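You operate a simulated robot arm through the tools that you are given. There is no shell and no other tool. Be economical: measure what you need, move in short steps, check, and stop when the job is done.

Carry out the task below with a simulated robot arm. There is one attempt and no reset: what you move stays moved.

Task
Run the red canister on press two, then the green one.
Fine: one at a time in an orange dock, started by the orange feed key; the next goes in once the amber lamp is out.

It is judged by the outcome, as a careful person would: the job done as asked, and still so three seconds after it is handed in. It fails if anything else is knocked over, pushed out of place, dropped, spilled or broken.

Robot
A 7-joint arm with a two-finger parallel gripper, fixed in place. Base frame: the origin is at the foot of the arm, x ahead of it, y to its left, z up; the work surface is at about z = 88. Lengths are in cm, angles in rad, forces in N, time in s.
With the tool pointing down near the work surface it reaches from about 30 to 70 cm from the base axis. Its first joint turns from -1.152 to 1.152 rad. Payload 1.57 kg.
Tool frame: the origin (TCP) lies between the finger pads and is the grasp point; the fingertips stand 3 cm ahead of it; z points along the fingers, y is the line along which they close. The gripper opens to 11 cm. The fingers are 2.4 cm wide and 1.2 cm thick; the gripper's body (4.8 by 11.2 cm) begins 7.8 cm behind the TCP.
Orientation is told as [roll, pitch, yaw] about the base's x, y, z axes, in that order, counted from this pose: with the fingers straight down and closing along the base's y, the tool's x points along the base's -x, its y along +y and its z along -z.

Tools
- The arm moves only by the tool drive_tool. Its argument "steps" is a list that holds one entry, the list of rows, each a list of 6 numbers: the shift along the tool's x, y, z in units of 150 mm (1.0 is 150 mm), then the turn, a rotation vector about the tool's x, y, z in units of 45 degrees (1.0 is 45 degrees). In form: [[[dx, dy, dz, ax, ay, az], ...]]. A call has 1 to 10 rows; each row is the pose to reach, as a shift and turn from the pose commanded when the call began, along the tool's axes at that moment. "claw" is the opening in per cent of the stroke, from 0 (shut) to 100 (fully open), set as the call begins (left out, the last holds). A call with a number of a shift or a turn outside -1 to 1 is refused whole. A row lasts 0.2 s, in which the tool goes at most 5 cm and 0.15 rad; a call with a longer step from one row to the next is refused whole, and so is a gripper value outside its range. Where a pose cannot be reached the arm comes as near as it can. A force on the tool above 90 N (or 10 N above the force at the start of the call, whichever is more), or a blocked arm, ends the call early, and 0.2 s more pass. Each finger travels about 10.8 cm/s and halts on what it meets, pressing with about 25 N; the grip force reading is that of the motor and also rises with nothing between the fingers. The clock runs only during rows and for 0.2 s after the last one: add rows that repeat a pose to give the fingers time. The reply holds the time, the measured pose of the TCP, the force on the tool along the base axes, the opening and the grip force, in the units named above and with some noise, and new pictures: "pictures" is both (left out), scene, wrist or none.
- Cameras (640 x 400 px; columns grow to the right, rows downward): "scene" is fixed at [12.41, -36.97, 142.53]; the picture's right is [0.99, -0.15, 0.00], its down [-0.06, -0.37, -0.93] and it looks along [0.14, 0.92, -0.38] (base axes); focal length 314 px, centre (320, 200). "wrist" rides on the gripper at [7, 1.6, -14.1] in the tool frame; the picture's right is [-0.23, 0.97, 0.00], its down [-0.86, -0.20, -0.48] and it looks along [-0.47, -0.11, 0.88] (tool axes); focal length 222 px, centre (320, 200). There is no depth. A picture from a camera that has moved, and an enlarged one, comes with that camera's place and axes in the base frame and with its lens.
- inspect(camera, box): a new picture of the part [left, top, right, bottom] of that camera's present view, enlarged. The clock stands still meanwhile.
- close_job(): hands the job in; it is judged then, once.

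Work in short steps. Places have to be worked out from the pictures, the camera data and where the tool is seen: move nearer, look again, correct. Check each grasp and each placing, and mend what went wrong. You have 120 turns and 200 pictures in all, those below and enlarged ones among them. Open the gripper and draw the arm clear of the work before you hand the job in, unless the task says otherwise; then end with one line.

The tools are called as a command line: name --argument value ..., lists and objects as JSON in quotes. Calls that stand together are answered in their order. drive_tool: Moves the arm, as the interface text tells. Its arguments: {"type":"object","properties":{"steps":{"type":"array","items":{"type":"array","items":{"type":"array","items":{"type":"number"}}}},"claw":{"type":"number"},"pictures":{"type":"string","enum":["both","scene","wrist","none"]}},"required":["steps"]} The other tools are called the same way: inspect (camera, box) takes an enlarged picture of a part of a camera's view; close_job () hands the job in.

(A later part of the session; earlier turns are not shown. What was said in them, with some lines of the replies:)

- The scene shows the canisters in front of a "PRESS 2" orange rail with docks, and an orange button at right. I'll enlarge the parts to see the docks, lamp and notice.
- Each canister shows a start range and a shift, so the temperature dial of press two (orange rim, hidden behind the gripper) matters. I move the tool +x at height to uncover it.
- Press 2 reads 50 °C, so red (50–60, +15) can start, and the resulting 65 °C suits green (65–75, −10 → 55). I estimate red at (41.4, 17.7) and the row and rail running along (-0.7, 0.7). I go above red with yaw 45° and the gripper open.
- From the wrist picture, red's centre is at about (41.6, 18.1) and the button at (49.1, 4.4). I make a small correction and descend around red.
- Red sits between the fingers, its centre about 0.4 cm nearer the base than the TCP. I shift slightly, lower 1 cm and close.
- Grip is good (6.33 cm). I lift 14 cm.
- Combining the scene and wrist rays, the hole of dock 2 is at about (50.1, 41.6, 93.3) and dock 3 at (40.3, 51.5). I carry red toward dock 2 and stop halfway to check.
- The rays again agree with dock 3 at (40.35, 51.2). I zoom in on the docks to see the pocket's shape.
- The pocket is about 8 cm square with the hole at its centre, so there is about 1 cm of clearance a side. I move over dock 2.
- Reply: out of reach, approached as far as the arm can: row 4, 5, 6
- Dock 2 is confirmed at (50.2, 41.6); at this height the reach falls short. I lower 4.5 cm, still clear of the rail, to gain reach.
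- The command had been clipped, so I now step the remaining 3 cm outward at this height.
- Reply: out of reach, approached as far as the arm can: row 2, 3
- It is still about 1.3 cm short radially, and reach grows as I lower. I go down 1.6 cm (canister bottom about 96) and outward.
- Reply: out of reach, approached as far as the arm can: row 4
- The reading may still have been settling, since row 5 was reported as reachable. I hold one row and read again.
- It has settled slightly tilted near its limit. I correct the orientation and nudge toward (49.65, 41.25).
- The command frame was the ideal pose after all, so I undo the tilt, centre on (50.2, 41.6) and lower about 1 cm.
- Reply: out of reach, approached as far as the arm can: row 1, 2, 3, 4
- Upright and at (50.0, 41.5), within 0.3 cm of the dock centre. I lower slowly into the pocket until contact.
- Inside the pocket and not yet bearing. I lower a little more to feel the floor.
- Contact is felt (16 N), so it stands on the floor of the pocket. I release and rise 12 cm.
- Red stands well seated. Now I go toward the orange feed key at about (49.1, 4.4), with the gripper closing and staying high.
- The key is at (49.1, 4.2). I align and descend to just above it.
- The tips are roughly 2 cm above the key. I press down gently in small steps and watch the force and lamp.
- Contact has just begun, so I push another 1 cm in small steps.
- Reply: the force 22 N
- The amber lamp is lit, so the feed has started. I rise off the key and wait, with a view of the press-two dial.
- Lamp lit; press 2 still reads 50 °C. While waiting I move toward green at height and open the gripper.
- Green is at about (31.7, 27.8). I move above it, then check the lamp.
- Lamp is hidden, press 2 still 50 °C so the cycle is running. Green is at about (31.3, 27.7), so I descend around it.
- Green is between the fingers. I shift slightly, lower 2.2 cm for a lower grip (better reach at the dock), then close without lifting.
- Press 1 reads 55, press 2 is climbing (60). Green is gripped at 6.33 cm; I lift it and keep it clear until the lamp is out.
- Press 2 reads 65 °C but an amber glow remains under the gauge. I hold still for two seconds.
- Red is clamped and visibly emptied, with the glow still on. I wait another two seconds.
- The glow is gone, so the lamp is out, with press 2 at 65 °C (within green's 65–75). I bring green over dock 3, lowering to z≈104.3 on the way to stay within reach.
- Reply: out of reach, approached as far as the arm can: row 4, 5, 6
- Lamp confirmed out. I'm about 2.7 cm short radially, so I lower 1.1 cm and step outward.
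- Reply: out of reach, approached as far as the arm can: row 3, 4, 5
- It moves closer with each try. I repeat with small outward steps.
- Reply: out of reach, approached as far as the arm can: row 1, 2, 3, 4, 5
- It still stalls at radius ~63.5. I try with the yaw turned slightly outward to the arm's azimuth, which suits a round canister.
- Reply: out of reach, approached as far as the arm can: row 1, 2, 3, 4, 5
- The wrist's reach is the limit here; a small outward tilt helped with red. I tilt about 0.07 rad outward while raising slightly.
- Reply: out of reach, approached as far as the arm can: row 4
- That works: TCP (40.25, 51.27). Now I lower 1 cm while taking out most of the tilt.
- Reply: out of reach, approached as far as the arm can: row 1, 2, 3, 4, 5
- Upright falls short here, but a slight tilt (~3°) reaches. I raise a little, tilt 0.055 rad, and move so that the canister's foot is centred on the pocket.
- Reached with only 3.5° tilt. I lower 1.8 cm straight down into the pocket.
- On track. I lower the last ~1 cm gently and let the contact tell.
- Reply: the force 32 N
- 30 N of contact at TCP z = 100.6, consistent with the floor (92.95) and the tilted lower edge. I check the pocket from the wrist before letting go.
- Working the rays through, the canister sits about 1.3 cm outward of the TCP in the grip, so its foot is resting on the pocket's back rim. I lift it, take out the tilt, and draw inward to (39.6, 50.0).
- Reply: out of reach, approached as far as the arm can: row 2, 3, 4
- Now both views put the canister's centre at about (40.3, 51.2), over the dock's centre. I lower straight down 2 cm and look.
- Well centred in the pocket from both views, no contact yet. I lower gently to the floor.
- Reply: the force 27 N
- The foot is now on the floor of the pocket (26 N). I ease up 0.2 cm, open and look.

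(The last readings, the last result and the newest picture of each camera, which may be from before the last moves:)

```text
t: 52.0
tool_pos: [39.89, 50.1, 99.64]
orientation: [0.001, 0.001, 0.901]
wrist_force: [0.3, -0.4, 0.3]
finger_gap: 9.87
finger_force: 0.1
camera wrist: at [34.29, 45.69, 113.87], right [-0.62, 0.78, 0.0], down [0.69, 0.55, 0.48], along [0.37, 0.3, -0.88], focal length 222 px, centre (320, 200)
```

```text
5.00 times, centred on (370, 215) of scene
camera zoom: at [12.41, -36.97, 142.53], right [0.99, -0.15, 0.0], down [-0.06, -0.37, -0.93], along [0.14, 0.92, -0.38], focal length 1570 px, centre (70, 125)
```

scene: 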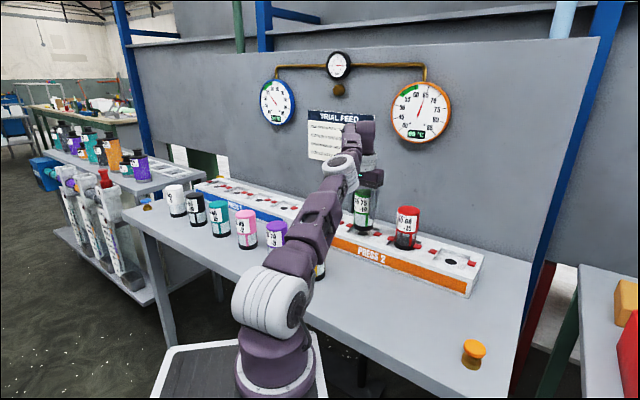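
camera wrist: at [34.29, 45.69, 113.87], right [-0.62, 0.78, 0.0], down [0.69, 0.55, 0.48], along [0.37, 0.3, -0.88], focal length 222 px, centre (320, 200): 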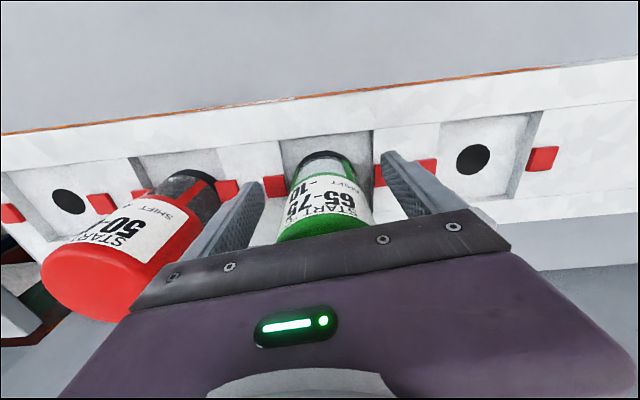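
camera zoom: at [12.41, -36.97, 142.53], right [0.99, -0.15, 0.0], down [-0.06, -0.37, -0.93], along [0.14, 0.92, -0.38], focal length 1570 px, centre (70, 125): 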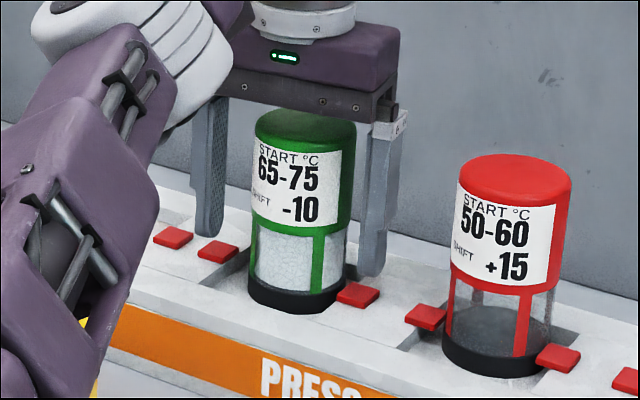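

Green stands upright in dock 3. I rise and draw back.

drive_tool --steps '[[[0.03, 0, -0.2, 0, 0, 0], [0.12, 0, -0.45, 0, 0, 0], [0.28, 0, -0.7, 0, 0, 0], [0.45, 0, -0.95, 0, 0, 0], [0.5, 0, -1.0, 0, 0, 0]]]' --pictures "scene"

inspect --camera "scene" --box '[330, 175, 410, 255]'

```text
t: 53.2
tool_pos: [35.66, 44.09, 114.72]
orientation: [-0.001, 0.0, 0.903]
wrist_force: [0.2, 0.4, -0.4]
finger_gap: 9.92
finger_force: 0.1
```

scene: 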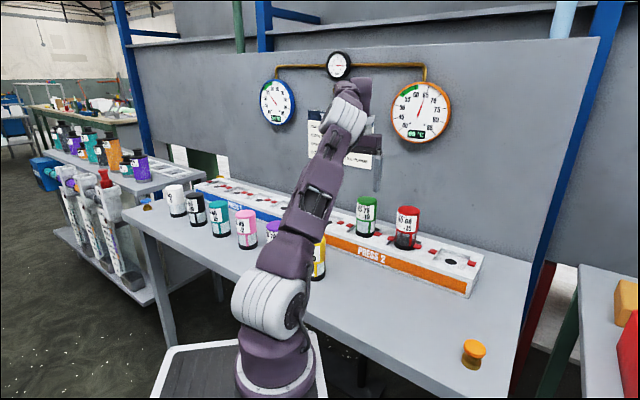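

```text
5.00 times, centred on (370, 215) of scene
camera zoom: at [12.4, -36.97, 142.53], right [0.99, -0.15, 0.0], down [-0.06, -0.37, -0.93], along [0.14, 0.92, -0.38], focal length 1570 px, centre (70, 125)
```

zoom: 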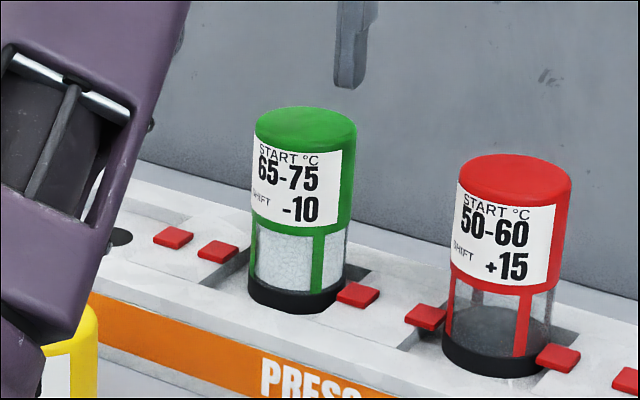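

Both are in place. I now travel high to the feed key, closing the gripper on the way.

drive_tool --steps '[[[0.13, -0.2, 0, 0, 0, 0], [0.26, -0.4, 0, 0, 0, 0], [0.39, -0.6, 0, 0, 0, 0], [0.513, -0.783, 0, 0, 0, 0]]]' --claw 0 --pictures "none"

drive_tool --steps '[[[0.13, -0.2, 0, 0, 0, 0], [0.26, -0.4, 0, 0, 0, 0], [0.39, -0.6, 0, 0, 0, 0], [0.513, -0.783, 0, 0, 0, 0]]]' --pictures "none"

drive_tool --steps '[[[0.11, -0.16, 0, 0, 0, 0.16], [0.22, -0.32, 0, 0, 0, 0.32], [0.33, -0.48, 0, 0, 0, 0.48], [0.43, -0.64, 0, 0, 0, 0.64], [0.513, -0.783, 0.1, 0, 0, 0.8], [0.513, -0.783, 0.3, 0, 0, 0.9]]]'

```text
t: 54.2
tool_pos: [39.66, 30.85, 114.95]
orientation: [0.0, -0.001, 0.902]
wrist_force: [-0.3, -0.3, -0.2]
finger_gap: 0.0
finger_force: 20.9
```

```text
t: 55.2
tool_pos: [44.0, 17.59, 114.66]
orientation: [0.001, 0.0, 0.905]
wrist_force: [-0.2, -1.0, -0.5]
finger_gap: 0.0
finger_force: 21.3
```

```text
t: 56.6
tool_pos: [48.54, 4.15, 110.04]
orientation: [-0.001, -0.001, 0.195]
wrist_force: [0.3, 0.6, -0.3]
finger_gap: 0.02
finger_force: 21.5
camera wrist: at [41.51, 4.39, 124.21], right [0.03, 1.0, 0.0], down [0.88, -0.03, 0.48], along [0.48, -0.02, -0.88], focal length 222 px, centre (320, 200)
```

scene: 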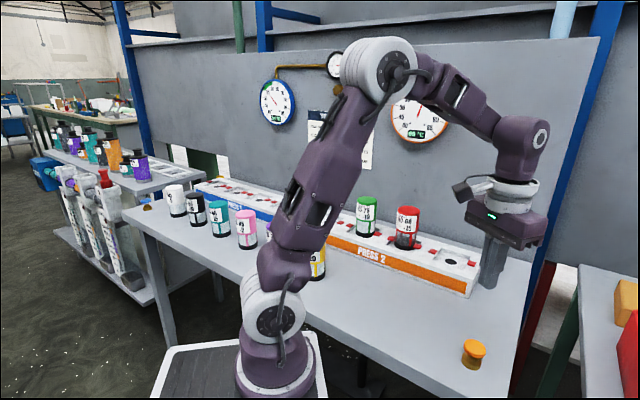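
wrist: 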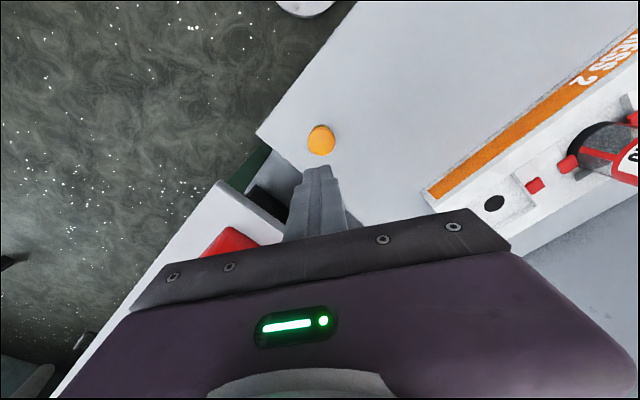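

I align to (49.15, 4.17) and descend to just above the key, rechecking the lamp and dial.

drive_tool --steps '[[[-0.04, -0.006, 0.25, 0, 0, 0], [-0.04, -0.006, 0.5, 0, 0, 0], [-0.04, -0.006, 0.7, 0, 0, 0], [-0.04, -0.006, 0.85, 0, 0, 0], [-0.04, -0.006, 0.87, 0, 0, 0]]]' --pictures "scene"

inspect --camera "scene" --box '[430, 290, 530, 380]'

```text
t: 57.8
tool_pos: [49.15, 4.42, 97.35]
orientation: [0.002, -0.002, 0.194]
wrist_force: [0.2, 0.2, -0.2]
finger_gap: 0.03
finger_force: 21.8
```

scene: 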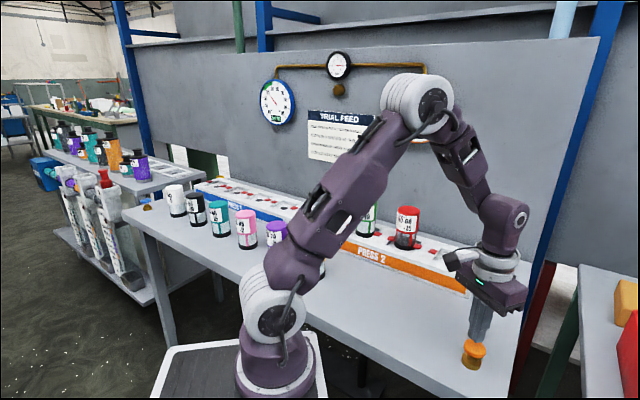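

```text
4.44 times, centred on (480, 335) of scene
camera zoom: at [12.41, -36.97, 142.53], right [0.99, -0.15, 0.0], down [-0.06, -0.37, -0.93], along [0.14, 0.92, -0.38], focal length 1396 px, centre (-391, -400)
```

zoom: 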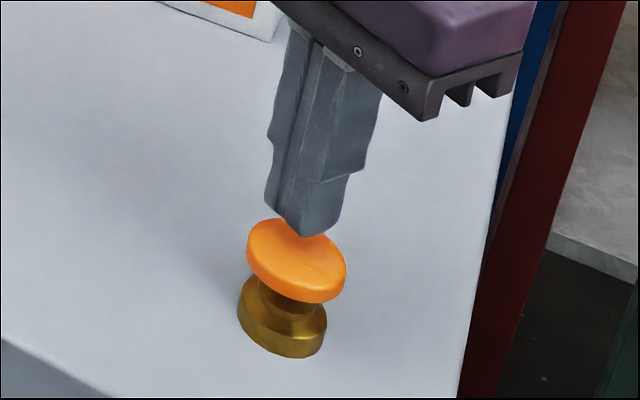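

Lamp out, same alignment as before. I press the key as before, 2.9 cm in small steps.

drive_tool --steps '[[[0, -0.01, 0.06, 0, 0, 0], [0, -0.01, 0.11, 0, 0, 0], [0, -0.01, 0.14, 0, 0, 0], [0, -0.01, 0.16, 0, 0, 0], [0, -0.01, 0.19, 0, 0, 0]]]' --pictures "scene"

```text
t: 59.0
tool_pos: [49.11, 4.06, 94.56]
orientation: [0.0, -0.003, 0.196]
wrist_force: [-3.3, -3.7, 35.0]
finger_gap: 0.0
finger_force: 21.2
```

scene: 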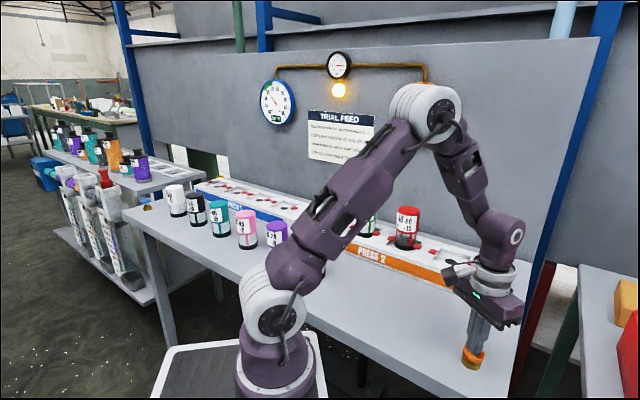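

The lamp is lit again. I rise off the key, open the gripper, and wait for the cycle.

drive_tool --steps '[[[0, 0, -0.1, 0, 0, 0], [0, 0, -0.3, 0, 0, 0], [0, 0, -0.6, 0, 0, 0], [0, 0, -0.9, 0, 0, 0], [0, 0, -1.0, 0, 0, 0]]]' --pictures "none"

drive_tool --steps '[[[0, 0, 0, 0, 0, 0], [0, 0, 0, 0, 0, 0], [0, 0, 0, 0, 0, 0], [0, 0, 0, 0, 0, 0], [0, 0, 0, 0, 0, 0], [0, 0, 0, 0, 0, 0], [0, 0, 0, 0, 0, 0], [0, 0, 0, 0, 0, 0], [0, 0, 0, 0, 0, 0], [0, 0, 0, 0, 0, 0]]]' --claw 80 --pictures "none"

drive_tool --steps '[[[0, 0, 0, 0, 0, 0], [0, 0, 0, 0, 0, 0], [0, 0, 0, 0, 0, 0], [0, 0, 0, 0, 0, 0], [0, 0, 0, 0, 0, 0], [0, 0, 0, 0, 0, 0], [0, 0, 0, 0, 0, 0], [0, 0, 0, 0, 0, 0], [0, 0, 0, 0, 0, 0], [0, 0, 0, 0, 0, 0]]]' --pictures "none"

drive_tool --steps '[[[0, 0, 0, 0, 0, 0], [0, 0, 0, 0, 0, 0], [0, 0, 0, 0, 0, 0], [0, 0, 0, 0, 0, 0], [0, 0, 0, 0, 0, 0], [0, 0, 0, 0, 0, 0], [0, 0, 0, 0, 0, 0], [0, 0, 0, 0, 0, 0], [0, 0, 0, 0, 0, 0], [0, 0, 0, 0, 0, 0]]]' --pictures "none"

inspect --camera "scene" --box '[260, 40, 460, 150]'

```text
t: 60.2
tool_pos: [49.31, 3.92, 109.53]
orientation: [0.001, 0.001, 0.197]
wrist_force: [-0.2, -0.3, -0.6]
finger_gap: 0.0
finger_force: 21.2
```

```text
t: 62.4
tool_pos: [49.22, 3.9, 109.42]
orientation: [-0.001, -0.001, 0.195]
wrist_force: [0.1, -0.7, 0.7]
finger_gap: 8.79
finger_force: 0.0
```

```text
t: 64.6
tool_pos: [49.12, 3.87, 109.43]
orientation: [0.0, -0.001, 0.197]
wrist_force: [0.8, 0.3, 0.1]
finger_gap: 8.8
finger_force: 0.1
```

```text
t: 66.8
tool_pos: [49.18, 3.74, 109.39]
orientation: [-0.001, 0.0, 0.198]
wrist_force: [0.7, -0.3, -0.5]
finger_gap: 8.8
finger_force: 0.1
```

```text
3.20 times, centred on (360, 95) of scene
camera zoom: at [12.41, -36.97, 142.53], right [0.99, -0.15, 0.0], down [-0.06, -0.37, -0.93], along [0.14, 0.92, -0.38], focal length 1005 px, centre (192, 536)
```

zoom: 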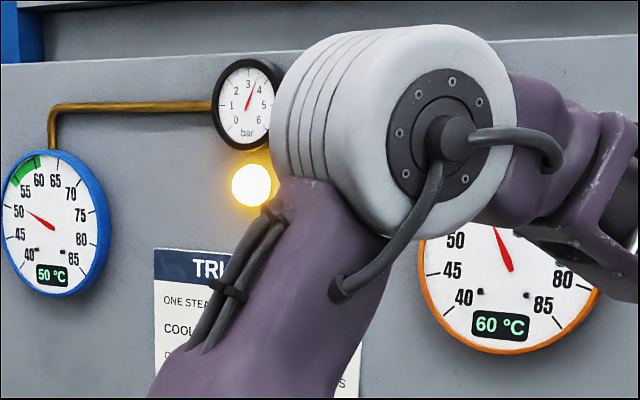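

Press 2 is at 60 and falling toward 55. I wait for the lamp to go out.

drive_tool --steps '[[[0, 0, 0, 0, 0, 0], [0, 0, 0, 0, 0, 0], [0, 0, 0, 0, 0, 0], [0, 0, 0, 0, 0, 0], [0, 0, 0, 0, 0, 0], [0, 0, 0, 0, 0, 0], [0, 0, 0, 0, 0, 0], [0, 0, 0, 0, 0, 0], [0, 0, 0, 0, 0, 0], [0, 0, 0, 0, 0, 0]]]' --pictures "none"

drive_tool --steps '[[[0, 0, 0, 0, 0, 0], [0, 0, 0, 0, 0, 0], [0, 0, 0, 0, 0, 0], [0, 0, 0, 0, 0, 0], [0, 0, 0, 0, 0, 0], [0, 0, 0, 0, 0, 0], [0, 0, 0, 0, 0, 0], [0, 0, 0, 0, 0, 0], [0, 0, 0, 0, 0, 0], [0, 0, 0, 0, 0, 0]]]' --pictures "none"

drive_tool --steps '[[[0, 0, -0.1, 0, 0, 0], [0, 0, -0.2, 0, 0, 0], [0, 0, -0.2, 0, 0, 0], [0, 0, -0.2, 0, 0, 0], [0, 0, -0.2, 0, 0, 0], [0, 0, -0.2, 0, 0, 0], [0, 0, -0.2, 0, 0, 0], [0, 0, -0.2, 0, 0, 0]]]' --pictures "scene"

inspect --camera "scene" --box '[260, 40, 460, 150]'

inspect --camera "scene" --box '[320, 170, 490, 290]'

```text
t: 69.0
tool_pos: [49.15, 3.89, 109.42]
orientation: [0.0, 0.001, 0.197]
wrist_force: [0.6, -0.1, 0.6]
finger_gap: 8.8
finger_force: 0.0
```

```text
t: 71.2
tool_pos: [49.23, 3.9, 109.36]
orientation: [0.0, 0.0, 0.197]
wrist_force: [-0.2, 0.5, 0.1]
finger_gap: 8.81
finger_force: 0.1
```

```text
t: 73.0
tool_pos: [49.31, 4.02, 112.36]
orientation: [0.001, 0.001, 0.197]
wrist_force: [-0.3, -0.3, -0.6]
finger_gap: 8.78
finger_force: 0.1
```

scene: 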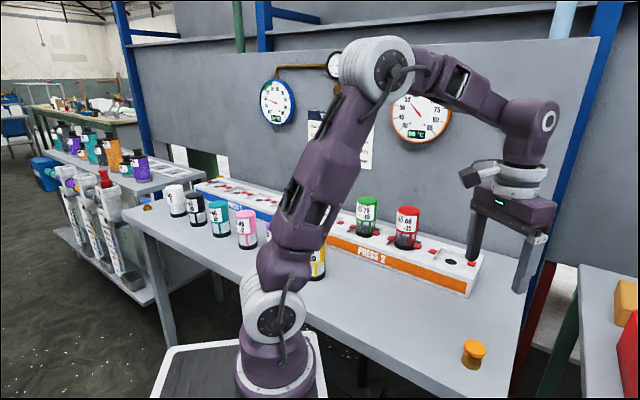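

```text
3.20 times, centred on (360, 95) of scene
camera zoom: at [12.41, -36.97, 142.53], right [0.99, -0.15, 0.0], down [-0.06, -0.37, -0.93], along [0.14, 0.92, -0.38], focal length 1005 px, centre (192, 536)
```

zoom: 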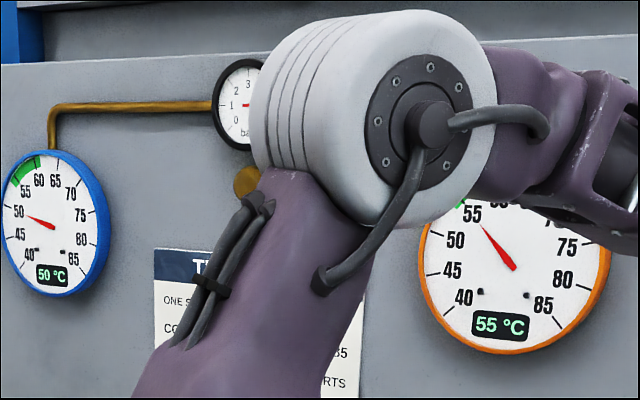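

```text
3.33 times, centred on (405, 230) of scene
camera zoom: at [12.41, -36.97, 142.53], right [0.99, -0.15, 0.0], down [-0.06, -0.37, -0.93], along [0.14, 0.92, -0.38], focal length 1047 px, centre (37, 100)
```

zoom: 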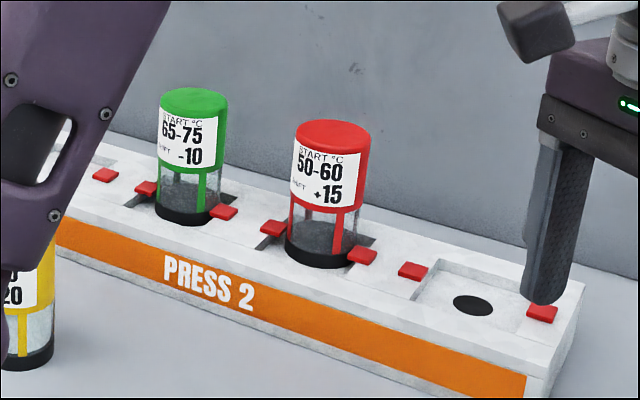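

The lamp is out, press 2 reads 55 °C, and both canisters are emptied and clamped in orange docks. The gripper is open and the arm clear, so I hand the job in.

close_job

```text
The job is handed in.
```

Press two ran the red canister (50 → 65 °C), then the green (65 → 55 °C), each started with the orange key, the green only after the amber lamp went out; press one dropped from 60 to 50 °C while waiting, which is below its green band.
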